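You operate a simulated robot arm through the tools that you are given. There is no shell and no other tool.

Carry out the task below with a simulated robot arm. There is one attempt and no reset: what you move stays moved.

TASK
Set the hand pump's relief valve to blow at about 100 bar.
Fine: shut the release knob, pump till it blows, turn the yellow knob, pump till it blows again; open the release knob at the end.

Only the result counts: the job must be done as asked and must still hold three seconds after the hand-in. Knocking over, shifting, dropping, spilling or breaking anything else fails it.

THE ROBOT
A 7-joint arm with a two-finger gripper, fixed in place. Base frame: the origin is at the foot of the arm, x ahead of it, y to its left, z up. Units: mm, rad, N and s.
With the tool pointing down near the work surface it reaches from about 100 to 460 mm from the base axis. Its first joint turns from -2.496 to 2.496 rad. Payload 1.47 kg.
The TCP is the grasp point between the finger pads, 16 mm short of the fingertips. In the tool frame z runs along the fingers and y along their closing line. The gripper opens to 87 mm. The gripper's body begins 55 mm behind the TCP.
Orientation is that of the tool frame in the base frame, as a unit quaternion [x, y, z, w]. With the fingers straight down and closing along the base's y, the tool's x points along the base's -x, its y along +y and its z along -z.

THE INTERFACE
- The arm moves only by the tool jog_arm. Its arguments are lists of equal length, an entry for each row: "dr": the turn, a rotation vector about the tool's x, y, z in units of 8 degrees (1.0 is 8 degrees), a list of three; "travel": the shift along the tool's x, y, z in units of 50 mm (1.0 is 50 mm), a list of three; "grip": the gripper command, from -1 (shut) to 1 (fully open), values between in proportion. In form: {"dr": [[ax, ay, az], ...], "travel": [[tx, ty, tz], ...], "grip": [grip, ...]}. A call has 1 to 20 rows; each row shifts and turns the commanded pose from where the row before left it, along the tool's axes as they then stand. A call with a number of a shift or a turn outside -1 to 1 is refused whole. Rows are played at 5 a second. More than 50 mm and 0.15 rad between two rows, or a gripper value outside its range, and nothing of the call is played. Where a pose cannot be reached the arm comes as near as it can. A force on the tool above 60 N (or 10 N above the force at the start of the call, whichever is more), or a blocked arm, ends the call early, and 0.2 s more pass. The fingers move at their own pace (about 45 mm/s each) and stop on an object; they squeeze with about 28 N. The grip force told is the motor's: it shows also when the fingers shut on nothing. Time passes only in rows, and 0.2 s behind the last, so rows that do not move let the fingers close. It gives the time, the measured TCP pose, the force on the tool (base axes), the opening and the grip force at its end, in the units of the frame above (readings bear some noise), with the torque about the TCP (base axes, N m) and any sound that the robot's microphone picked up, and new pictures: "show" is both (left out), scene, wrist or none.
- Cameras (640 x 400 px; columns grow to the right, rows downward): "scene" is fixed at [49.9, 501.1, 1109.4]; the picture's right is [-0.63, -0.78, 0.00], its down [-0.35, 0.28, -0.89] and it looks along [0.70, -0.56, -0.45] (base axes); focal length 350 px, centre (320, 200). "wrist" rides on the gripper at [73, 12, -90] in the tool frame; the picture's right is [-0.16, 0.99, 0.00], its down [-0.72, -0.12, -0.68] and it looks along [-0.67, -0.11, 0.73] (tool axes); focal length 247 px, centre (320, 200). There is no depth. A picture from a camera that has moved, and an enlarged one, comes with that camera's place and axes in the base frame and with its lens.
- raise_lower(by): slides the trunk up (or, below 0, down) by that many mm; the arm rides with it, the base frame stays. It gives what a move gives, with no picture.
- zoom(camera, box): a new picture of the part [left, top, right, bottom] of that camera's present view, enlarged. The clock stands still meanwhile.
- close_job(): hands the job in; it is judged then, once.

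Places have to be worked out from the pictures, the camera data and where the tool is seen. Open the gripper and draw the arm clear of the work before you hand the job in, unless the task says otherwise.

The tools are called after ">>>" by a JSON object that holds its "name" and its "arguments". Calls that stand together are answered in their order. jog_arm: Moves the arm, as the interface text tells. Its arguments: {"type":"object","properties":{"dr":{"type":"array","items":{"type":"array","items":{"type":"number"}}},"travel":{"type":"array","items":{"type":"array","items":{"type":"number"}}},"grip":{"type":"array","items":{"type":"number"}},"show":{"type":"string","enum":["both","scene","wrist","none"]}},"required":["dr","travel","grip"]} The other tools are called the same way: raise_lower (by) slides the trunk up or down; zoom (camera, box) takes an enlarged picture of a part of a camera's view; close_job () hands the job in.

At the start:

```text
clock: 0.0
tcp_pos: [348.6, 171.0, 978.2]
tcp_rot: [0.002, 1.0, 0.001, 0.0]
wrist_force: [2.2, 0.1, 0.5]
torque: [0.02, -0.02, -0.02]
finger_gap: 87.1
finger_force: 0.1
trunk travel left (down, up): [-800.0, 440.0]
```

scene: 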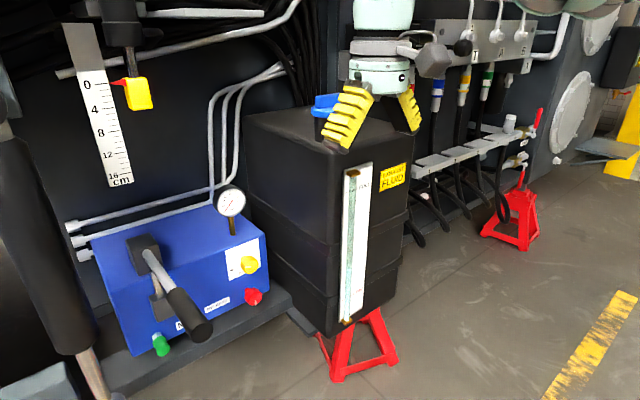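
wrist: 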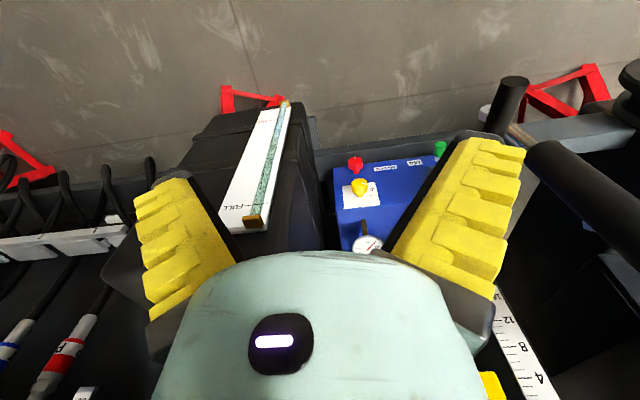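

The pump is the blue box at the lower left of the scene view, with lever, gauge, yellow, red and green knobs. I take enlarged pictures of it before moving anything.

>>> {"name": "zoom", "arguments": {"camera": "scene", "box": [60, 170, 300, 370]}}

>>> {"name": "zoom", "arguments": {"camera": "scene", "box": [200, 180, 280, 310]}}

>>> {"name": "zoom", "arguments": {"camera": "wrist", "box": [310, 130, 470, 260]}}

```text
2.00 times, centred on (180, 270) of scene
camera zoom: at [49.9, 501.1, 1109.4], right [-0.63, -0.78, 0.0], down [-0.35, 0.28, -0.89], along [0.7, -0.56, -0.45], focal length 699 px, centre (600, 60)
```

zoom: 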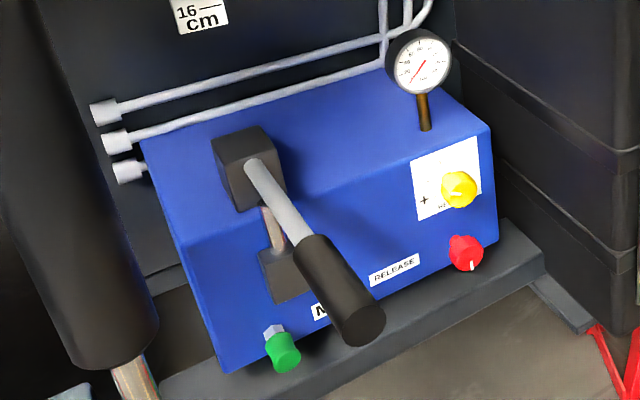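

```text
3.08 times, centred on (240, 245) of scene
camera zoom: at [49.9, 501.1, 1109.4], right [-0.63, -0.78, 0.0], down [-0.35, 0.28, -0.89], along [0.7, -0.56, -0.45], focal length 1076 px, centre (566, 62)
```

zoom: 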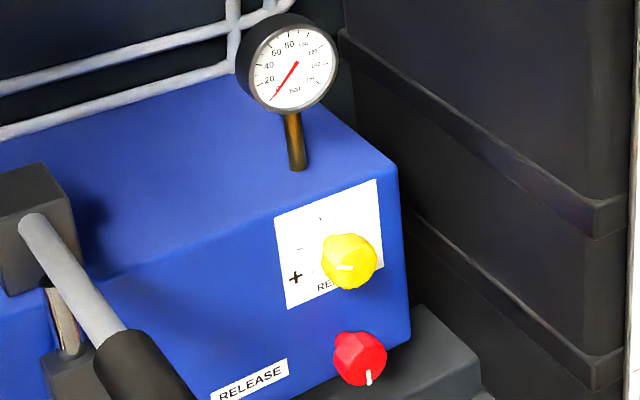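

```text
3.08 times, centred on (390, 195) of wrist
camera zoom: at [274.9, 180.9, 1066.3], right [0.16, 0.99, 0.0], down [0.72, -0.12, 0.68], along [0.67, -0.11, -0.73], focal length 760 px, centre (105, 215)
```

zoom: 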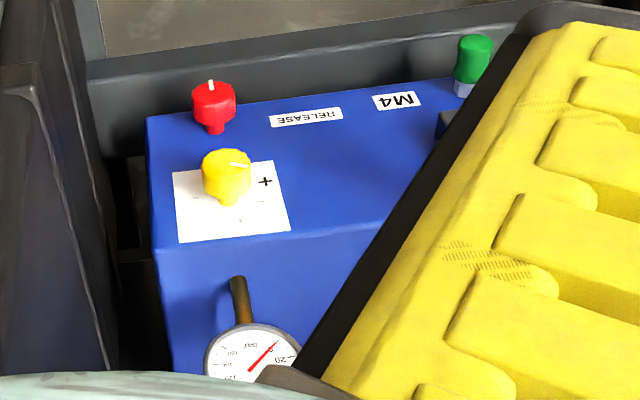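

I place the yellow knob near (676, 215, 604), the red knob near (673, 214, 506), and the pump's front face vertical at x≈707. The lever points towards the robot at about y≈390. I pitch the tool towards horizontal, which is clear of everything at this height, and look again.

>>> {"name": "jog_arm", "arguments": {"dr": [[0, -0.9375, 0], [0, -0.9375, 0], [0, -0.9375, 0], [0, -0.9375, 0], [0, -0.9375, 0], [0, -0.9375, 0], [0, -0.9375, 0], [0, -0.9375, 0], [0, -0.9375, 0], [0, -0.9375, 0], [0, -0.9375, 0], [0, -0.9375, 0], [0, 0, 0], [0, 0, 0], [0, 0, 0]], "travel": [[-0.2, 0, 0], [-0.2, 0, 0], [-0.2, 0, 0], [-0.2, 0, 0], [-0.2, 0, 0], [-0.2, 0, 0], [0, 0, 0.2], [0, 0, 0.2], [0, 0, 0.2], [0, 0, 0.2], [0, 0, 0.2], [0, 0, 0.2], [0, 0.5, 0], [0, 0.5, 0], [0, 0.5, 0]], "grip": [1, 1, 1, 1, 1, 1, 1, 1, 1, 1, 1, 1, 1, 1, 1]}}

```text
clock: 3.2
tcp_pos: [456.3, 248.0, 969.7]
tcp_rot: [0.001, 0.707, -0.001, 0.707]
wrist_force: [0.1, -0.3, 0.0]
torque: [0.01, -0.01, 0.02]
finger_gap: 87.1
finger_force: 0.0
trunk travel left (down, up): [-800.0, 440.0]
camera wrist: at [365.1, 257.5, 895.9], right [0.0, 0.99, 0.16], down [-0.68, -0.11, 0.72], along [0.73, -0.11, 0.67], focal length 247 px, centre (320, 200)
```

scene: 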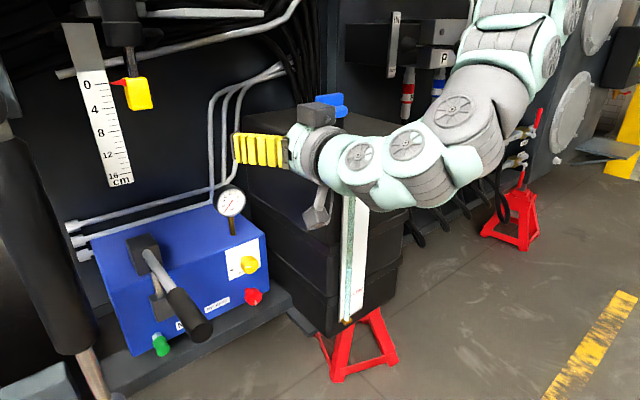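
wrist: 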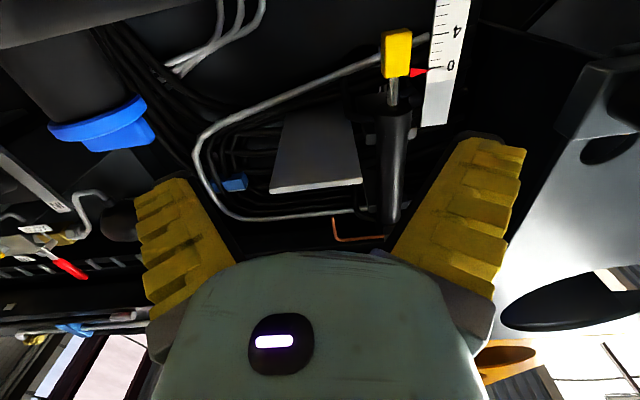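

The arm follows well and the tool now points along +x. I roll the gripper about its axis to bring the camera on top, which also shows how much roll range the wrist has.

>>> {"name": "jog_arm", "arguments": {"dr": [[0, 0, 1], [0, 0, 1], [0, 0, 1], [0, 0, 1], [0, 0, 1], [0, 0, 1], [0, 0, 1], [0, 0, 1], [0, 0, 1], [0, 0, 1], [0, 0, 1], [0, 0, 1], [0, 0, 1], [0, 0, 1], [0, 0, 1], [0, 0, 1], [0, 0, 1], [0, 0, 1], [0, 0, 1], [0, 0, 1]], "travel": [[0, 0, 0], [0, 0, 0], [0, 0, 0], [0, 0, 0], [0, 0, 0], [0, 0, 0], [0, 0, 0], [0, 0, 0], [0, 0, 0], [0, 0, 0], [0, 0, 0], [0, 0, 0], [0, 0, 0], [0, 0, 0], [0, 0, 0], [0, 0, 0], [0, 0, 0], [0, 0, 0], [0, 0, 0], [0, 0, 0]], "grip": [1, 1, 1, 1, 1, 1, 1, 1, 1, 1, 1, 1, 1, 1, 1, 1, 1, 1, 1, 1]}}

```text
clock: 7.4
tcp_pos: [414.5, 338.2, 1377.3]
tcp_rot: [0.665, 0.243, 0.663, 0.243]
wrist_force: [0.8, 0.0, 0.2]
torque: [0.02, 0.01, 0.03]
finger_gap: 87.3
finger_force: 0.0
out of reach, approached as far as the arm can: row 6, 7, 8, 9, 10, 11, 12, 13, 14, 15, 16, 17, 18, 19, 20
trunk travel left (down, up): [-800.0, 440.0]
camera wrist: at [324.7, 374.5, 1440.9], right [0.0, -0.86, 0.52], down [-0.68, -0.38, -0.63], along [0.73, -0.35, -0.58], focal length 247 px, centre (320, 200)
```

scene: 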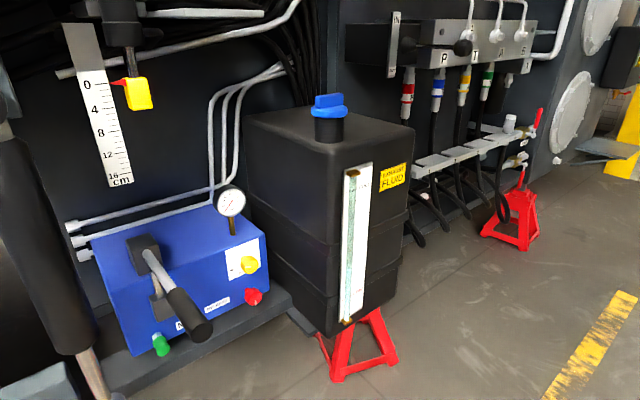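
wrist: 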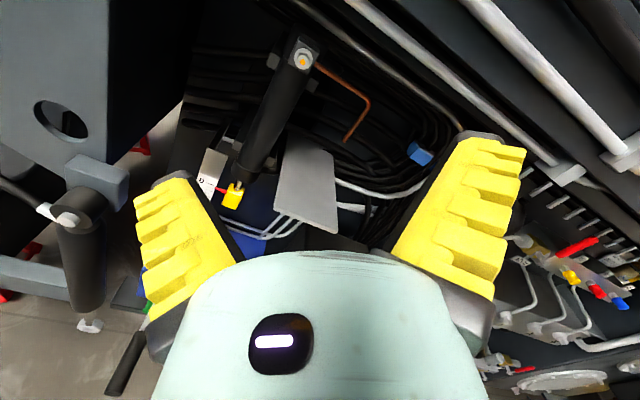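

The roll past about 40° was out of reach here and the arm switched to a high posture. I roll back the same amount to recover the pose that worked.

>>> {"name": "jog_arm", "arguments": {"dr": [[0, 0, -1], [0, 0, -1], [0, 0, -1], [0, 0, -1], [0, 0, -1], [0, 0, -1], [0, 0, -1], [0, 0, -1], [0, 0, -1], [0, 0, -1], [0, 0, -1], [0, 0, -1], [0, 0, -1], [0, 0, -1], [0, 0, -1], [0, 0, -1], [0, 0, -1], [0, 0, -0.5]], "travel": [[0, 0, 0], [0, 0, 0], [0, 0, 0], [0, 0, 0], [0, 0, 0], [0, 0, 0], [0, 0, 0], [0, 0, 0], [0, 0, 0], [0, 0, 0], [0, 0, 0], [0, 0, 0], [0, 0, 0], [0, 0, 0], [0, 0, 0], [0, 0, 0], [0, 0, 0], [0, 0, 0]], "grip": [1, 1, 1, 1, 1, 1, 1, 1, 1, 1, 1, 1, 1, 1, 1, 1, 1, 1]}}

```text
clock: 11.2
tcp_pos: [416.1, 338.9, 1377.0]
tcp_rot: [-0.001, 0.708, -0.003, 0.706]
wrist_force: [-0.3, -0.4, -0.1]
torque: [-0.02, 0.0, 0.0]
finger_gap: 87.2
finger_force: 0.0
trunk travel left (down, up): [-800.0, 440.0]
camera wrist: at [324.3, 348.2, 1304.2], right [0.0, 0.99, 0.15], down [-0.68, -0.11, 0.73], along [0.74, -0.1, 0.67], focal length 247 px, centre (320, 200)
```

scene: 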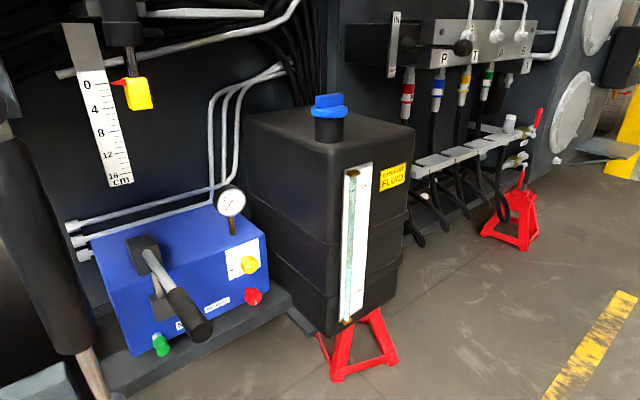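
wrist: 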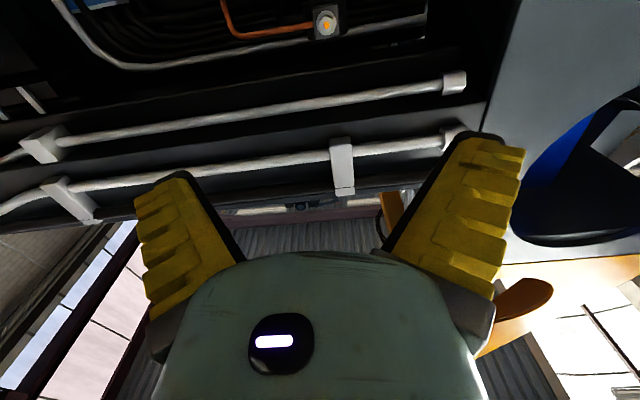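

In this posture the wrist rolls freely and holds position, so I'll use it. I lower the trunk by 250 mm while still well above everything, then roll the camera on top to see the lever from above.

>>> {"name": "raise_lower", "arguments": {"by": -250}}

>>> {"name": "jog_arm", "arguments": {"dr": [[0, 0, 1], [0, 0, 1], [0, 0, 1], [0, 0, 1], [0, 0, 1], [0, 0, 1], [0, 0, 1], [0, 0, 1], [0, 0, 1], [0, 0, 1], [0, 0, 1], [0, 0, 1], [0, 0, 1], [0, 0, 1], [0, 0, 1], [0, 0, 1], [0, 0, 1], [0, 0, 1], [0, 0, 1], [0, 0, 1]], "travel": [[0, 0, 0], [0, 0, 0], [0, 0, 0], [0, 0, 0], [0, 0, 0], [0, 0, 0], [0, 0, 0], [0, 0, 0], [0, 0, 0], [0, 0, 0], [0, 0, 0], [0, 0, 0], [0, 0, 0], [0, 0, 0], [0, 0, 0], [0, 0, 0], [0, 0, 0], [0, 0, 0], [0, 0, 0], [0, 0, 0]], "grip": [1, 1, 1, 1, 1, 1, 1, 1, 1, 1, 1, 1, 1, 1, 1, 1, 1, 1, 1, 1]}}

```text
clock: 13.8
tcp_pos: [414.9, 338.2, 1127.6]
tcp_rot: [0.0, 0.708, -0.003, 0.706]
wrist_force: [0.2, -0.2, -0.8]
torque: [0.02, 0.06, -0.04]
finger_gap: 86.7
finger_force: 0.1
trunk travel left (down, up): [-550.0, 690.0]
```

```text
clock: 18.0
tcp_pos: [433.7, 318.4, 1197.3]
tcp_rot: [0.693, 0.148, 0.69, 0.147]
wrist_force: [0.0, 0.5, 0.5]
torque: [0.0, -0.01, 0.01]
finger_gap: 87.0
finger_force: 0.1
out of reach, approached as far as the arm can: row 18, 19, 20
trunk travel left (down, up): [-550.0, 690.0]
camera wrist: at [342.8, 335.7, 1268.8], right [0.0, -0.97, 0.26], down [-0.68, -0.19, -0.7], along [0.73, -0.18, -0.66], focal length 247 px, centre (320, 200)
```

scene: 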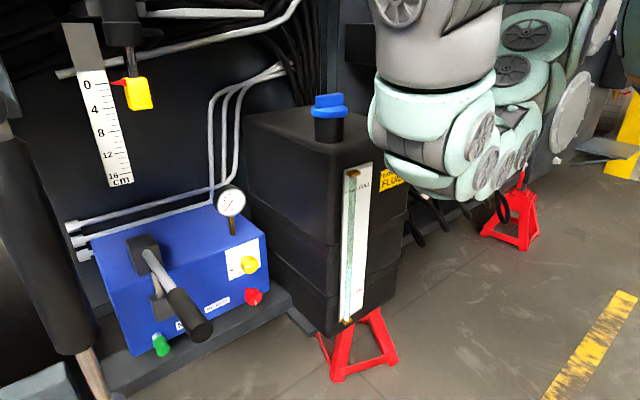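
wrist: 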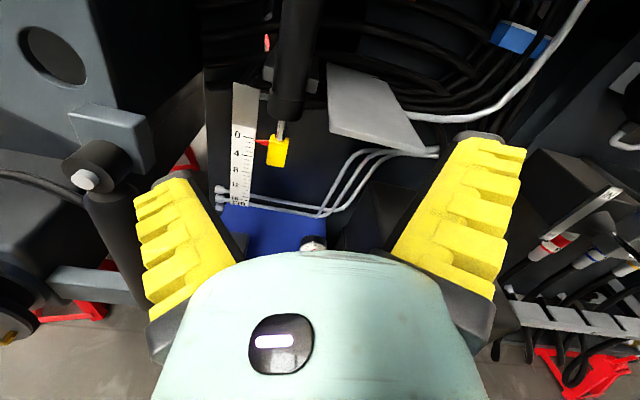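

The best estimate of the lever from these views is a grip running from about (540, 408, 700) to its end near (417, 414, 755). I roll back to level and shift to lower y, then roll the camera to face +y and see the lever from the side.

>>> {"name": "jog_arm", "arguments": {"dr": [[0, 0, -1], [0, 0, -1], [0, 0, -1], [0, 0, -1], [0, 0, -1], [0, 0, -1], [0, 0, -1], [0, 0, -1], [0, 0, -1], [0, 0, -1], [0, 0, -1], [0, 0, -1], [0, 0, -1], [0, 0, -1], [0, 0, -1], [0, 0, -1], [0, 0, -1], [0, 0, -1], [0, 0, -1], [0, 0, -0.5]], "travel": [[0, 0, 0], [0, 0, 0], [0, 0, 0], [0, 0, 0], [0, 0, 0], [0, 0, 0], [0, 0, 0], [0, 0, 0], [0, 0, 0], [0, 0, 0], [0, 0, 0], [0, 0, 0], [0, 0, 0], [0, 0, 0], [0, 0, 0], [0, 0, 0], [0, 0, 0], [0, 0, 0], [0, 0, 0], [0, 0, 0]], "grip": [1, 1, 1, 1, 1, 1, 1, 1, 1, 1, 1, 1, 1, 1, 1, 1, 1, 1, 1, 1], "show": "none"}}

>>> {"name": "jog_arm", "arguments": {"dr": [[0, 0, 0], [0, 0, 0], [0, 0, -1], [0, 0, -1], [0, 0, -1], [0, 0, -1], [0, 0, -1], [0, 0, -1], [0, 0, -1], [0, 0, -1], [0, 0, -1], [0, 0, -1]], "travel": [[0, -1, 0], [0, -1, 0], [0, 0, 0], [0, 0, 0], [0, 0, 0], [0, 0, 0], [0, 0, 0], [0, 0, 0], [0, 0, 0], [0, 0, 0], [0, 0, 0], [0, 0, 0]], "grip": [1, 1, 1, 1, 1, 1, 1, 1, 1, 1, 1, 1]}}

```text
clock: 22.2
tcp_pos: [434.3, 319.2, 1197.5]
tcp_rot: [-0.002, 0.708, -0.002, 0.706]
wrist_force: [0.8, 0.8, -0.6]
torque: [0.04, 0.0, 0.02]
finger_gap: 87.0
finger_force: 0.0
trunk travel left (down, up): [-550.0, 690.0]
```

```text
clock: 24.8
tcp_pos: [434.4, 217.6, 1197.6]
tcp_rot: [-0.456, 0.542, -0.455, 0.54]
wrist_force: [0.9, 0.9, -0.2]
torque: [-0.04, 0.02, -0.01]
finger_gap: 87.1
finger_force: 0.0
trunk travel left (down, up): [-550.0, 690.0]
camera wrist: at [342.8, 146.7, 1174.1], right [0.0, 0.32, -0.95], down [-0.68, 0.69, 0.24], along [0.73, 0.64, 0.22], focal length 247 px, centre (320, 200)
```

scene: 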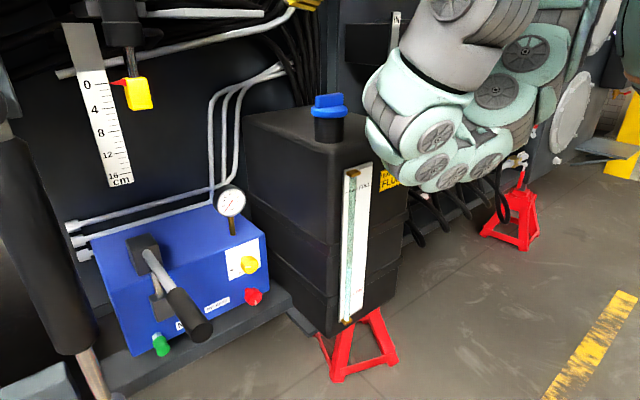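
wrist: 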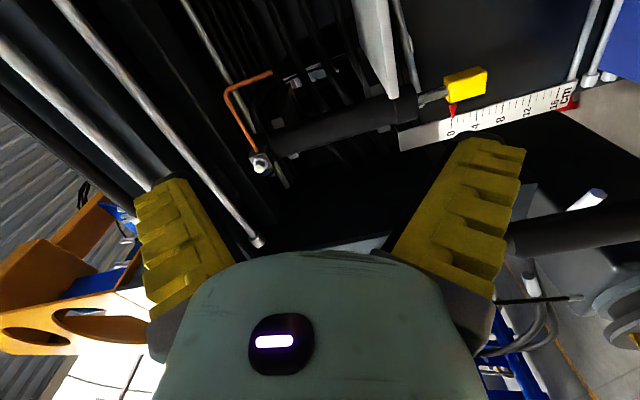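

Roll from about −80° to +150° is now known to work in this posture. I lower the trunk 400 mm, keeping the gripper at y≈218, x≤450, clear of both the tank (x>490) and the lever (y>390), to see the lever from its side.

>>> {"name": "raise_lower", "arguments": {"by": -400}}

>>> {"name": "jog_arm", "arguments": {"dr": [[0, 0, 0]], "travel": [[0, 0, 0]], "grip": [1]}}

```text
clock: 28.6
tcp_pos: [433.7, 217.8, 798.3]
tcp_rot: [-0.456, 0.542, -0.455, 0.54]
wrist_force: [0.6, 0.3, 1.0]
torque: [0.03, 0.04, -0.01]
finger_gap: 87.0
finger_force: 0.2
trunk travel left (down, up): [-150.0, 1090.0]
```

```text
clock: 29.0
tcp_pos: [432.4, 218.7, 796.6]
tcp_rot: [-0.456, 0.542, -0.454, 0.54]
wrist_force: [-0.3, 0.4, -0.2]
torque: [-0.01, 0.01, 0.0]
finger_gap: 86.9
finger_force: 0.0
trunk travel left (down, up): [-150.0, 1090.0]
camera wrist: at [342.8, 146.8, 774.0], right [0.0, 0.32, -0.95], down [-0.68, 0.69, 0.24], along [0.73, 0.64, 0.22], focal length 247 px, centre (320, 200)
```

scene: 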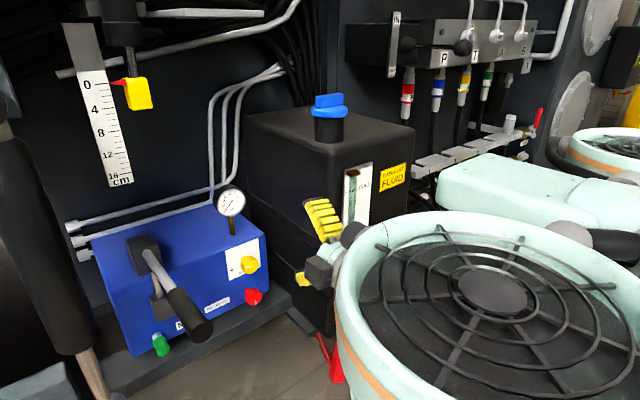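
wrist: 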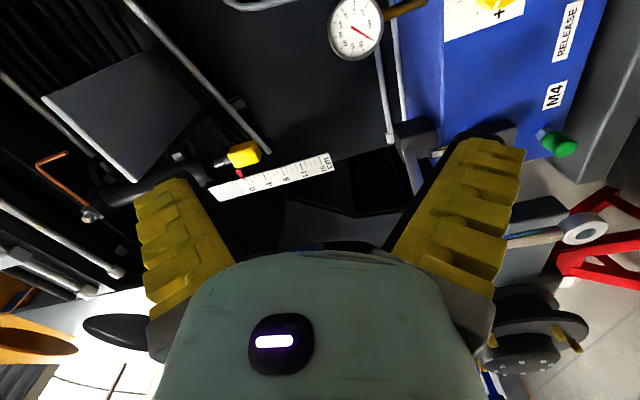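

From this side view the lever rod rises slightly toward the robot, putting its end at roughly (417, 414, 745). I take closer looks at the knobs, labels and gauge.

>>> {"name": "zoom", "arguments": {"camera": "wrist", "box": [320, 0, 640, 200]}}

>>> {"name": "zoom", "arguments": {"camera": "scene", "box": [205, 235, 285, 315]}}

>>> {"name": "zoom", "arguments": {"camera": "scene", "box": [205, 175, 255, 225]}}

```text
2.00 times, centred on (480, 100) of wrist
camera zoom: at [342.8, 146.8, 774.0], right [0.0, 0.32, -0.95], down [-0.68, 0.69, 0.24], along [0.73, 0.64, 0.22], focal length 494 px, centre (0, 400)
```

zoom: 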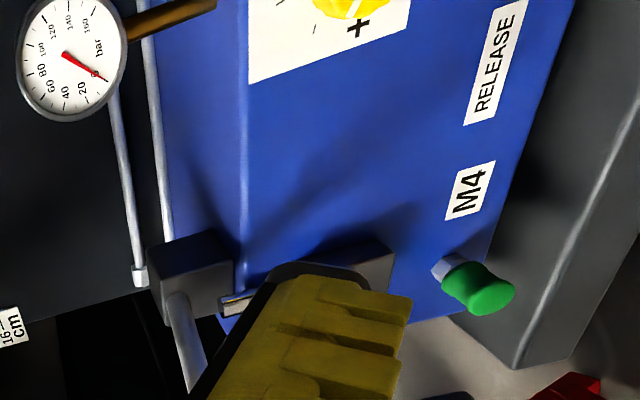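

```text
5.00 times, centred on (245, 275) of scene
camera zoom: at [49.9, 501.1, 1109.4], right [-0.63, -0.78, 0.0], down [-0.35, 0.28, -0.89], along [0.7, -0.56, -0.45], focal length 1748 px, centre (695, -175)
```

zoom: 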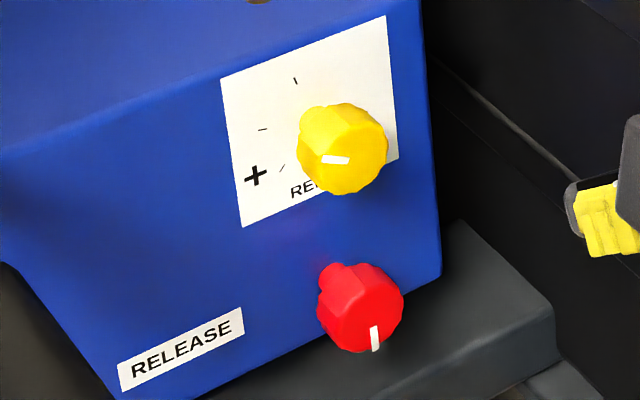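

```text
8.00 times, centred on (230, 200) of scene
camera zoom: at [49.9, 501.1, 1109.4], right [-0.63, -0.78, 0.0], down [-0.35, 0.28, -0.89], along [0.7, -0.56, -0.45], focal length 2796 px, centre (1040, 200)
```

zoom: 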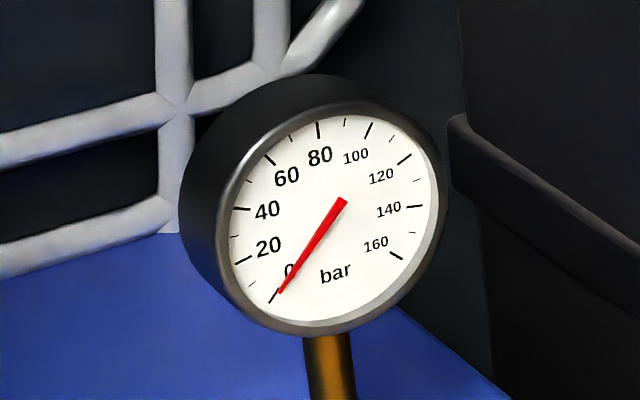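

The gauge is readable from the scene camera (0 to 160 bar, now 0) and the red knob is the one by the RELEASE label. I lower the trunk by 140 mm to bring the knobs to shoulder height.

>>> {"name": "raise_lower", "arguments": {"by": -140}}

>>> {"name": "jog_arm", "arguments": {"dr": [[0, 0, 0]], "travel": [[0, 0, 0]], "grip": [1]}}

```text
clock: 30.7
tcp_pos: [435.0, 217.7, 658.0]
tcp_rot: [-0.456, 0.542, -0.455, 0.54]
wrist_force: [-0.3, 0.3, -0.3]
torque: [-0.03, -0.01, 0.0]
finger_gap: 87.1
finger_force: 0.1
trunk travel left (down, up): [-10.0, 1230.0]
```

```text
clock: 31.1
tcp_pos: [433.6, 217.4, 657.8]
tcp_rot: [-0.456, 0.542, -0.455, 0.54]
wrist_force: [0.4, -0.4, 0.3]
torque: [0.03, -0.02, -0.01]
finger_gap: 87.1
finger_force: 0.1
trunk travel left (down, up): [-10.0, 1230.0]
camera wrist: at [342.7, 146.8, 634.0], right [0.0, 0.32, -0.95], down [-0.68, 0.69, 0.24], along [0.73, 0.64, 0.22], focal length 247 px, centre (320, 200)
```

scene: 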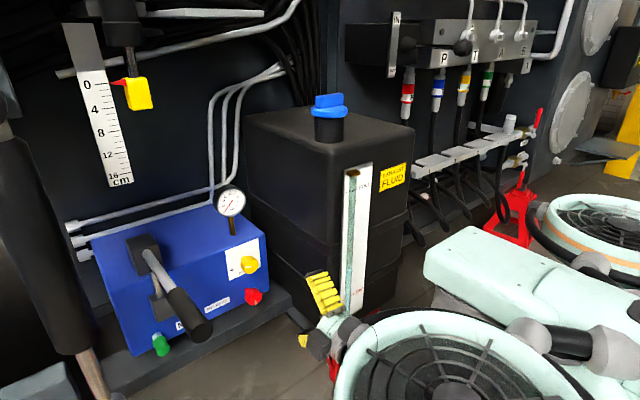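
wrist: 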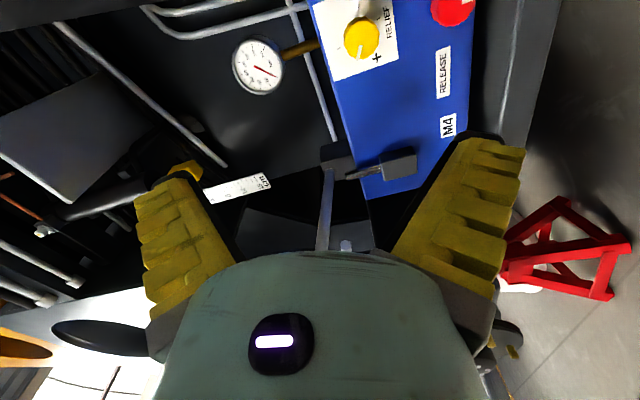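

The view shows yellow and red knobs, and the rod of the lever. I level the roll to −90° (fingers closing vertically) and move down and forward in modest steps towards the red knob.

>>> {"name": "jog_arm", "arguments": {"dr": [[0, 0, -0.6], [0, 0, -0.6], [0, 0, 0], [0, 0, 0], [0, 0, 0], [0, 0, 0]], "travel": [[0, 0, 0], [0, 0, 0], [0, 0.76, 0], [0, 0.76, 0], [0, 0.76, 0], [0, 0.76, 0]], "grip": [1, 1, 1, 1, 1, 1], "show": "none"}}

>>> {"name": "jog_arm", "arguments": {"dr": [[0, 0, 0], [0, 0, 0]], "travel": [[0, 0, 0.6], [0, 0, 0.6]], "grip": [1, 1]}}

```text
clock: 32.5
tcp_pos: [435.6, 213.2, 505.4]
tcp_rot: [-0.5, 0.501, -0.499, 0.499]
wrist_force: [-0.4, 0.6, 0.1]
torque: [0.05, 0.02, 0.0]
finger_gap: 87.1
finger_force: 0.0
trunk travel left (down, up): [-10.0, 1230.0]
```

```text
clock: 33.1
tcp_pos: [494.4, 215.5, 506.9]
tcp_rot: [-0.499, 0.502, -0.498, 0.5]
wrist_force: [-0.2, -0.8, -1.1]
torque: [0.04, -0.07, 0.01]
finger_gap: 87.1
finger_force: 0.1
trunk travel left (down, up): [-10.0, 1230.0]
camera wrist: at [404.3, 141.8, 495.0], right [0.0, 0.16, -0.99], down [-0.68, 0.72, 0.12], along [0.73, 0.67, 0.11], focal length 247 px, centre (320, 200)
```

scene: 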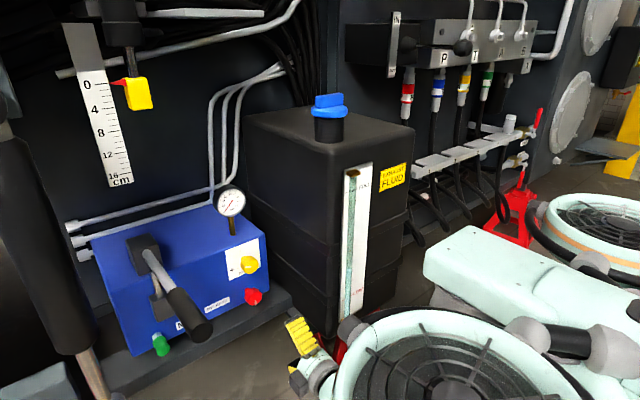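
wrist: 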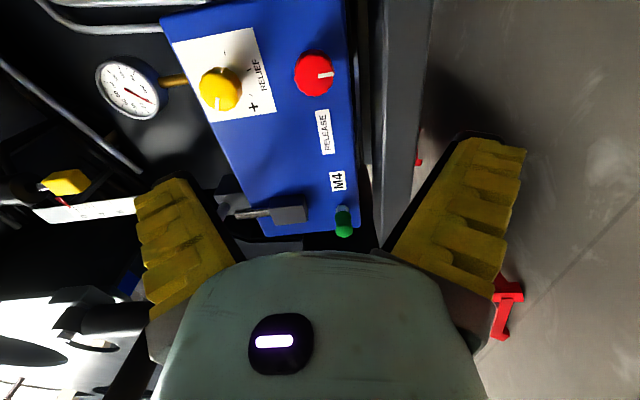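

The knobs are clearly seen here. I enlarge to read the relief scale and refine positions.

>>> {"name": "zoom", "arguments": {"camera": "wrist", "box": [170, 20, 370, 145]}}

```text
3.20 times, centred on (270, 82) of wrist
camera zoom: at [404.3, 141.8, 495.0], right [0.0, 0.16, -0.99], down [-0.68, 0.72, 0.12], along [0.73, 0.67, 0.11], focal length 790 px, centre (480, 576)
```

zoom: 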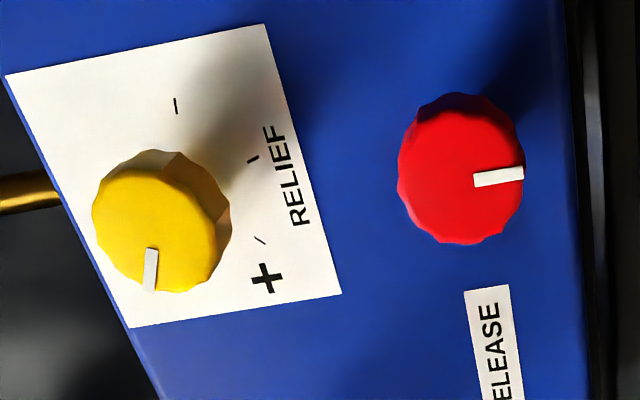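

The red knob centre comes out at about (670, 214.5, 511) and is ~39 mm across, with the base plate just below it (top z≈470). I roll to 0 so the fingers close sideways, clear of the plate, and set the opening to about 60 mm.

>>> {"name": "jog_arm", "arguments": {"dr": [[0, 0, 1], [0, 0, 1], [0, 0, 1], [0, 0, 1], [0, 0, 1], [0, 0, 1], [0, 0, 1], [0, 0, 1], [0, 0, 1], [0, 0, 1], [0, 0, 1], [0, 0, 0.25], [0, 0, 0]], "travel": [[0, 0, 0], [0, 0, 0], [0, 0, 0], [0, 0, 0], [0, 0, 0], [0, 0, 0], [0, 0, 0], [0, 0, 0], [0, 0, 0], [0, 0, 0], [0, 0, 0], [0, 0, 0], [-0.08, 0, 0]], "grip": [0.4, 0.4, 0.4, 0.4, 0.4, 0.4, 0.4, 0.4, 0.4, 0.4, 0.4, 0.4, 0.4], "show": "none"}}

>>> {"name": "jog_arm", "arguments": {"dr": [[0, 0, 0], [0, 0, 0], [0, 0, 0]], "travel": [[0, 0, 0.7], [0, 0, 0.7], [0, 0, 0.7]], "grip": [0.4, 0.4, 0.4]}}

```text
clock: 35.9
tcp_pos: [493.6, 219.8, 510.7]
tcp_rot: [0.001, 0.708, 0.001, 0.707]
wrist_force: [-0.5, -1.1, -0.3]
torque: [-0.01, -0.03, -0.04]
finger_gap: 65.3
finger_force: 3.0
trunk travel left (down, up): [-10.0, 1230.0]
```

```text
clock: 36.7
tcp_pos: [597.2, 221.0, 508.1]
tcp_rot: [0.001, 0.707, 0.001, 0.707]
wrist_force: [-0.1, 0.6, 0.2]
torque: [-0.01, -0.02, 0.02]
finger_gap: 65.5
finger_force: 3.0
trunk travel left (down, up): [-10.0, 1230.0]
camera wrist: at [507.3, 231.0, 434.9], right [0.0, 0.99, 0.16], down [-0.68, -0.12, 0.72], along [0.73, -0.11, 0.67], focal length 247 px, centre (320, 200)
```

scene: 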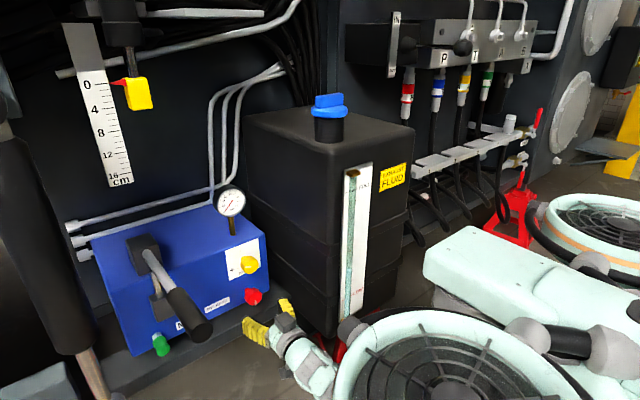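
wrist: 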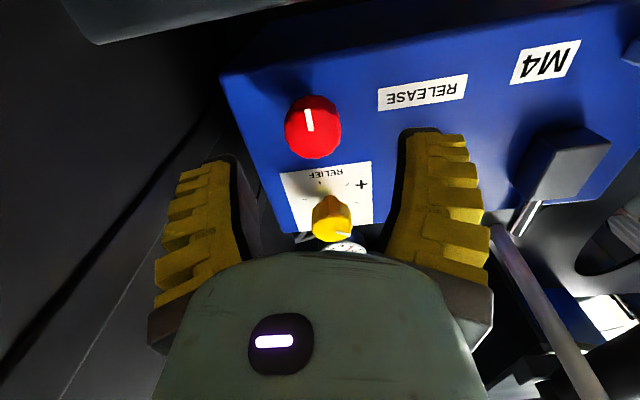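

The red knob's face centre now triangulates to about (664, 213.5, 511.5). I correct sideways and height, then advance to TCP x≈672 with the fingers straddling the knob.

>>> {"name": "jog_arm", "arguments": {"dr": [[0, 0, 0], [0, 0, 0], [0, 0, 0]], "travel": [[-0.07, -0.15, 0], [0, 0, 0.4], [0, 0, 0.4]], "grip": [0.4, 0.4, 0.4]}}

```text
clock: 37.5
tcp_pos: [638.3, 212.9, 512.3]
tcp_rot: [0.002, 0.709, 0.001, 0.706]
wrist_force: [-0.4, -0.6, 0.0]
torque: [-0.01, -0.01, 0.0]
finger_gap: 65.0
finger_force: 2.9
trunk travel left (down, up): [-10.0, 1230.0]
camera wrist: at [547.7, 223.2, 439.9], right [0.0, 0.99, 0.16], down [-0.68, -0.12, 0.73], along [0.74, -0.11, 0.67], focal length 247 px, centre (320, 200)
```

scene: 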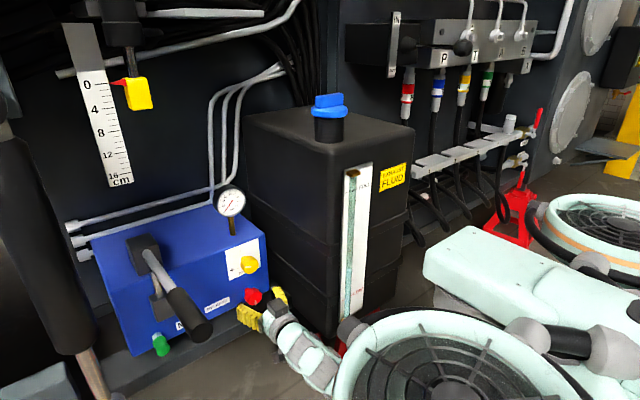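
wrist: 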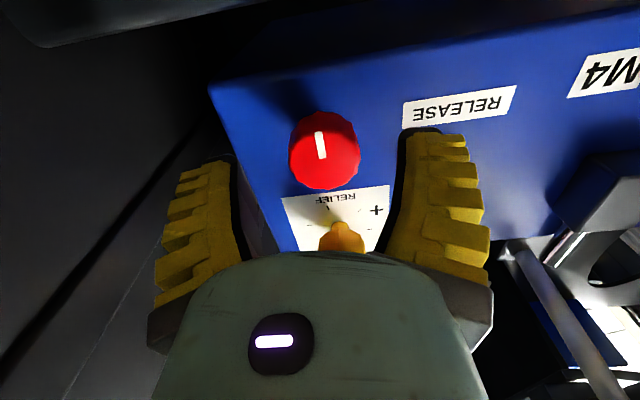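

Aligned well. I advance the last 34 mm.

>>> {"name": "jog_arm", "arguments": {"dr": [[0, 0, 0], [0, 0, 0]], "travel": [[0, 0, 0.34], [0, 0, 0.34]], "grip": [0.4, 0.4]}}

```text
clock: 38.1
tcp_pos: [672.3, 211.6, 512.2]
tcp_rot: [0.002, 0.709, 0.002, 0.705]
wrist_force: [0.0, 0.1, 0.6]
torque: [0.0, 0.04, 0.0]
finger_gap: 65.2
finger_force: 3.6
trunk travel left (down, up): [-10.0, 1230.0]
camera wrist: at [581.5, 222.0, 440.4], right [0.0, 0.99, 0.16], down [-0.68, -0.12, 0.73], along [0.73, -0.11, 0.67], focal length 247 px, centre (320, 200)
```

scene: 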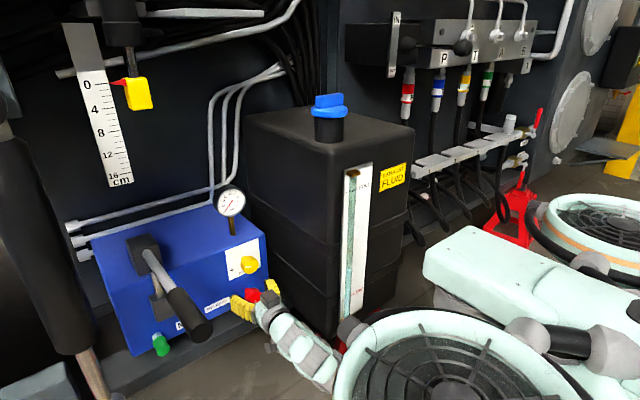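
wrist: 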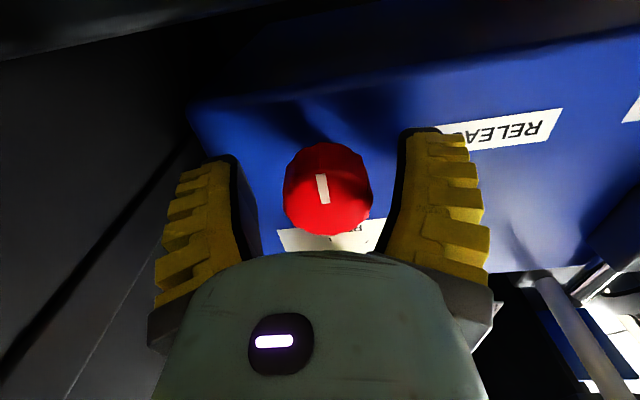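

The knob sits between the fingers; I close on it.

>>> {"name": "jog_arm", "arguments": {"dr": [[0, 0, 0], [0, 0, 0], [0, 0, 0], [0, 0, 0]], "travel": [[0, 0.03, 0], [0, 0, 0], [0, 0, 0], [0, 0, 0]], "grip": [-1, -1, -1, -1], "show": "wrist"}}

```text
clock: 39.1
tcp_pos: [671.7, 214.6, 514.3]
tcp_rot: [0.001, 0.709, 0.003, 0.705]
wrist_force: [1.4, 4.7, -2.3]
torque: [0.01, 0.29, 0.0]
finger_gap: 32.1
finger_force: 29.8
trunk travel left (down, up): [-10.0, 1230.0]
camera wrist: at [580.5, 225.2, 440.5], right [0.0, 0.99, 0.16], down [-0.68, -0.12, 0.73], along [0.74, -0.11, 0.67], focal length 247 px, centre (320, 200)
```

wrist: 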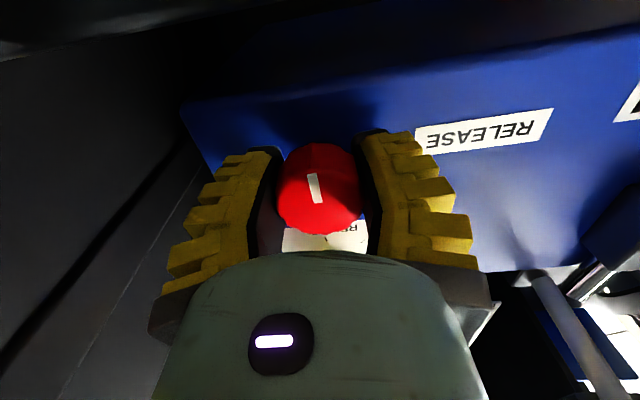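

Gripped at 32 mm. I turn clockwise (positive about the tool axis) 40° and watch the axial torque.

>>> {"name": "jog_arm", "arguments": {"dr": [[0, 0, 1], [0, 0, 1], [0, 0, 1], [0, 0, 1], [0, 0, 1]], "travel": [[0, 0, 0], [0, 0, 0], [0, 0, 0], [0, 0, 0], [0, 0, 0]], "grip": [-1, -1, -1, -1, -1], "show": "wrist"}}

```text
clock: 40.3
tcp_pos: [671.3, 214.1, 512.3]
tcp_rot: [0.245, 0.664, 0.244, 0.663]
wrist_force: [-1.3, 3.6, 4.0]
torque: [-0.04, 0.07, 0.11]
finger_gap: 31.9
finger_force: 30.5
trunk travel left (down, up): [-10.0, 1230.0]
camera wrist: at [581.0, 269.0, 464.8], right [0.0, 0.65, 0.76], down [-0.68, -0.56, 0.48], along [0.73, -0.52, 0.44], focal length 247 px, centre (320, 200)
```

wrist: 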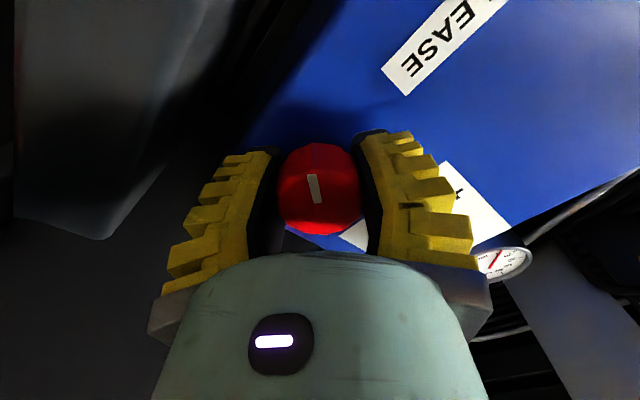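

The knob turns with the gripper, with little resistance. I continue clockwise.

>>> {"name": "jog_arm", "arguments": {"dr": [[0, 0, 1], [0, 0, 1], [0, 0, 1], [0, 0, 1], [0, 0, 1], [0, 0, 1]], "travel": [[0, 0, 0], [0, 0, 0], [0, 0, 0], [0, 0, 0], [0, 0, 0], [0, 0, 0]], "grip": [-1, -1, -1, -1, -1, -1], "show": "wrist"}}

```text
clock: 41.7
tcp_pos: [670.6, 214.4, 512.0]
tcp_rot: [0.494, 0.508, 0.492, 0.506]
wrist_force: [-2.3, 4.2, 0.2]
torque: [-0.04, 0.04, 0.06]
finger_gap: 31.9
finger_force: 30.1
trunk travel left (down, up): [-10.0, 1230.0]
camera wrist: at [581.0, 285.6, 521.9], right [0.0, -0.13, 0.99], down [-0.68, -0.73, -0.09], along [0.73, -0.67, -0.09], focal length 247 px, centre (320, 200)
```

wrist: 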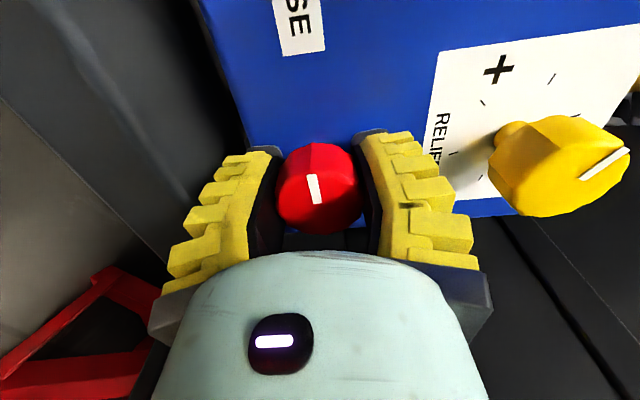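

Now turned 88° with no stop yet. Continue in smaller steps towards the wrist's limit of about 150°.

>>> {"name": "jog_arm", "arguments": {"dr": [[0, 0, 1], [0, 0, 1], [0, 0, 1], [0, 0, 1], [0, 0, 1]], "travel": [[0, 0, 0], [0, 0, 0], [0, 0, 0], [0, 0, 0], [0, 0, 0]], "grip": [-1, -1, -1, -1, -1], "show": "wrist"}}

```text
clock: 42.9
tcp_pos: [671.4, 214.9, 511.8]
tcp_rot: [0.638, 0.309, 0.635, 0.307]
wrist_force: [3.5, 3.8, -9.9]
torque: [-0.03, -0.14, 0.24]
finger_gap: 31.9
finger_force: 30.5
trunk travel left (down, up): [-10.0, 1230.0]
camera wrist: at [581.1, 262.6, 566.3], right [0.0, -0.74, 0.68], down [-0.68, -0.5, -0.54], along [0.73, -0.46, -0.51], focal length 247 px, centre (320, 200)
```

wrist: 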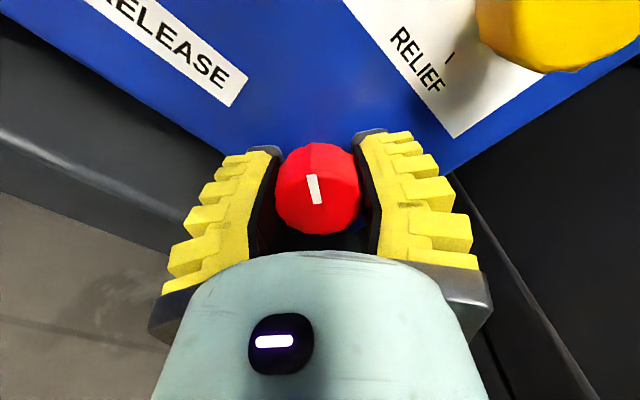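

Turned 128° and still free. I open slightly, back off 60 mm, roll back to about −64° and re-grasp.

>>> {"name": "jog_arm", "arguments": {"dr": [[0, 0, 0], [0, 0, 0], [0, 0, 0], [0, 0, 0], [0, 0, 0], [0, 0, 0]], "travel": [[0, 0, 0], [0, 0, 0], [0, 0, 0], [0, 0, -0.4], [0, 0, -0.4], [0, 0, -0.4]], "grip": [0.05, 0.05, 0.05, 0.05, 0.05, 0.05], "show": "wrist"}}

>>> {"name": "jog_arm", "arguments": {"dr": [[0, 0, -1], [0, 0, -1], [0, 0, -1], [0, 0, -1], [0, 0, -1], [0, 0, -1], [0, 0, -1], [0, 0, -1], [0, 0, -1], [0, 0, -1], [0, 0, -1], [0, 0, -1]], "travel": [[0, 0, 0], [0, 0, 0], [0, 0, 0], [0, 0, 0], [0, 0, 0], [0, 0, 0], [0, 0, 0], [0, 0, 0], [0, 0, 0], [0, 0, 0], [0, 0, 0], [0, 0, 0]], "grip": [0.05, 0.05, 0.05, 0.05, 0.05, 0.05, 0.05, 0.05, 0.05, 0.05, 0.05, 0.05], "show": "none"}}

>>> {"name": "jog_arm", "arguments": {"dr": [[0, 0, -1], [0, 0, -1], [0, 0, -1], [0, 0, -1], [0, 0, -1], [0, 0, -1], [0, 0, -1], [0, 0, -1], [0, 0, -1], [0, 0, -1], [0, 0, -1], [0, 0, -1]], "travel": [[0, 0, 0], [0, 0, 0], [0, 0, 0], [0, 0, 0], [0, 0, 0], [0, 0, 0], [0, 0, 0], [0, 0, 0], [0, 0, 0], [0, 0, 0], [0, 0, 0], [0, 0, 0]], "grip": [0.05, 0.05, 0.05, 0.05, 0.05, 0.05, 0.05, 0.05, 0.05, 0.05, 0.05, 0.05], "show": "wrist"}}

```text
clock: 44.3
tcp_pos: [611.8, 212.6, 513.2]
tcp_rot: [0.637, 0.309, 0.635, 0.309]
wrist_force: [-0.4, 0.4, 0.5]
torque: [0.0, -0.01, 0.01]
finger_gap: 51.2
finger_force: 4.5
trunk travel left (down, up): [-10.0, 1230.0]
camera wrist: at [521.8, 262.7, 567.0], right [0.0, -0.73, 0.68], down [-0.68, -0.5, -0.54], along [0.73, -0.46, -0.5], focal length 247 px, centre (320, 200)
```

wrist: 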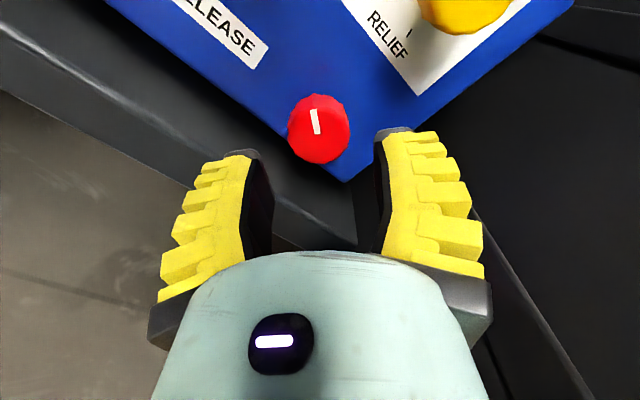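

```text
clock: 46.9
tcp_pos: [613.2, 212.8, 511.8]
tcp_rot: [0.196, 0.681, 0.195, 0.678]
wrist_force: [0.4, -0.2, -0.4]
torque: [-0.01, 0.0, 0.02]
finger_gap: 50.9
finger_force: 4.3
trunk travel left (down, up): [-10.0, 1230.0]
```

```text
clock: 49.5
tcp_pos: [611.8, 212.8, 512.7]
tcp_rot: [-0.375, 0.601, -0.373, 0.599]
wrist_force: [0.1, -0.3, 0.5]
torque: [0.0, 0.02, 0.02]
finger_gap: 51.2
finger_force: 4.5
trunk travel left (down, up): [-10.0, 1230.0]
camera wrist: at [521.3, 150.4, 470.5], right [0.0, 0.58, -0.82], down [-0.68, 0.6, 0.42], along [0.73, 0.56, 0.39], focal length 247 px, centre (320, 200)
```

wrist: 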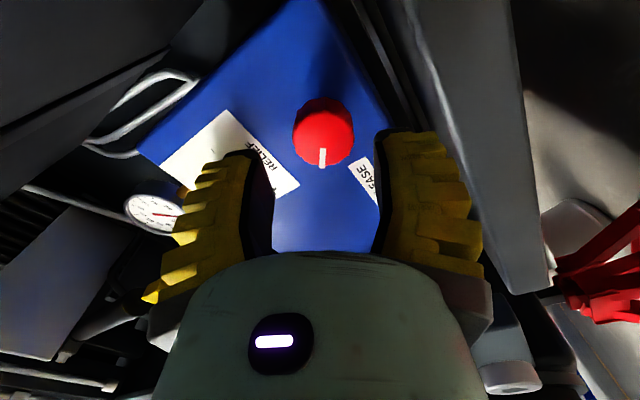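

Now at roll −64°. I narrow the opening to about 44 mm to clear the plate, centre by a couple of mm and advance again to grip.

>>> {"name": "jog_arm", "arguments": {"dr": [[0, 0, 0], [0, 0, 0], [0, 0, 0], [0, 0, 0]], "travel": [[-0.035, 0.006, 0], [0, 0, 0.4], [0, 0, 0.4], [0, 0, 0.4]], "grip": [-0.12, -0.12, -0.12, -0.12], "show": "wrist"}}

```text
clock: 50.5
tcp_pos: [673.6, 214.1, 515.5]
tcp_rot: [-0.373, 0.601, -0.374, 0.6]
wrist_force: [-0.4, 0.3, 0.2]
torque: [0.01, 0.0, 0.01]
finger_gap: 43.9
finger_force: 3.8
trunk travel left (down, up): [-10.0, 1230.0]
camera wrist: at [582.9, 152.4, 473.4], right [0.0, 0.58, -0.82], down [-0.68, 0.6, 0.42], along [0.73, 0.55, 0.39], focal length 247 px, centre (320, 200)
```

wrist: 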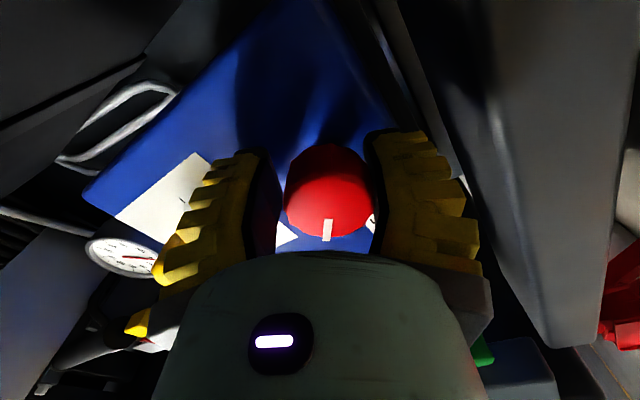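

The knob is straddled again. I close and turn clockwise 56°.

>>> {"name": "jog_arm", "arguments": {"dr": [[0, 0, 0], [0, 0, 0], [0, 0, 0], [0, 0, 1], [0, 0, 1], [0, 0, 1], [0, 0, 1], [0, 0, 1], [0, 0, 1], [0, 0, 1]], "travel": [[0.02, 0.05, 0], [0, 0, 0], [0, 0, 0], [0, 0, 0], [0, 0, 0], [0, 0, 0], [0, 0, 0], [0, 0, 0], [0, 0, 0], [0, 0, 0]], "grip": [-1, -1, -1, -1, -1, -1, -1, -1, -1, -1], "show": "wrist"}}

```text
clock: 52.7
tcp_pos: [671.9, 213.6, 511.8]
tcp_rot: [-0.046, 0.706, -0.047, 0.706]
wrist_force: [-0.6, 3.4, 8.8]
torque: [-0.66, -0.12, 0.14]
finger_gap: 32.0
finger_force: 29.8
trunk travel left (down, up): [-10.0, 1230.0]
camera wrist: at [582.6, 215.3, 437.8], right [0.0, 1.0, 0.03], down [-0.68, -0.02, 0.73], along [0.73, -0.02, 0.68], focal length 247 px, centre (320, 200)
```

wrist: 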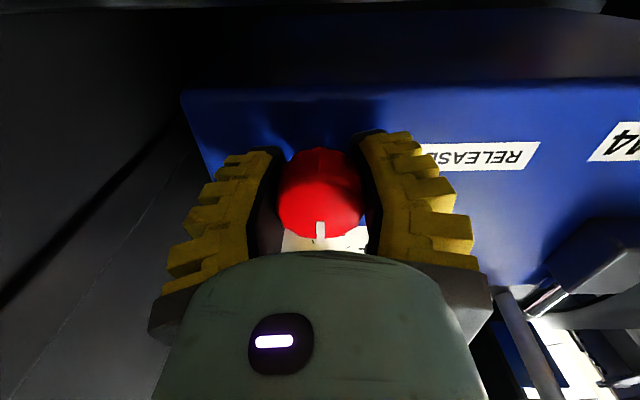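

Torque of −0.66 N·m and the indicator exactly 180° from where it started show that the release knob is on its clockwise stop. I let go, back away, and raise toward the lever.

>>> {"name": "jog_arm", "arguments": {"dr": [[0, 0, 0], [0, 0, 0], [0, 0, 0], [0, 0, 0], [0, 0, 0], [0, 0, 0], [0, 0, 0], [0, 0, 0], [0, 0, 0], [0, 0, 0]], "travel": [[0, 0, 0], [0, 0, 0], [0, 0, -0.5], [0, 0, -0.7], [0, 0, -0.7], [0, 0, -0.7], [0, 0, -0.7], [0, 0, -0.7], [0, 0, -0.7], [0, 0, -0.7]], "grip": [0, 0, 0, 0, 0, 0.4, 0.4, 0.4, 0.4, 0.4]}}

```text
clock: 54.9
tcp_pos: [399.7, 215.4, 511.0]
tcp_rot: [-0.047, 0.708, -0.048, 0.703]
wrist_force: [-0.7, 0.1, -0.1]
torque: [-0.04, -0.01, -0.04]
finger_gap: 65.5
finger_force: 3.5
trunk travel left (down, up): [-10.0, 1230.0]
camera wrist: at [308.0, 214.5, 438.2], right [0.0, 1.0, 0.02], down [-0.68, -0.02, 0.74], along [0.74, -0.02, 0.68], focal length 247 px, centre (320, 200)
```

scene: 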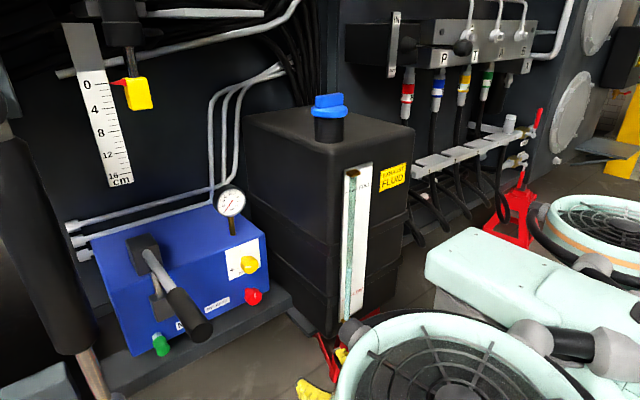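
wrist: 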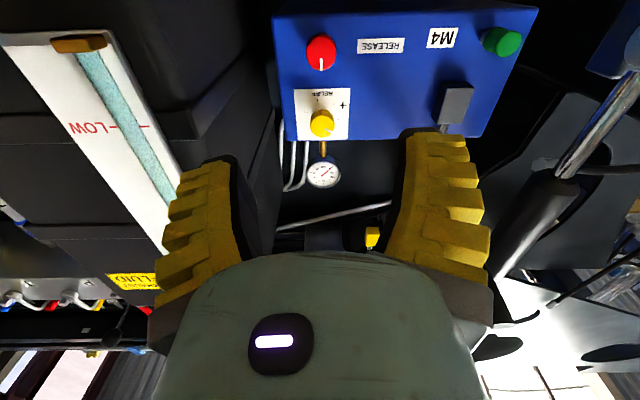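

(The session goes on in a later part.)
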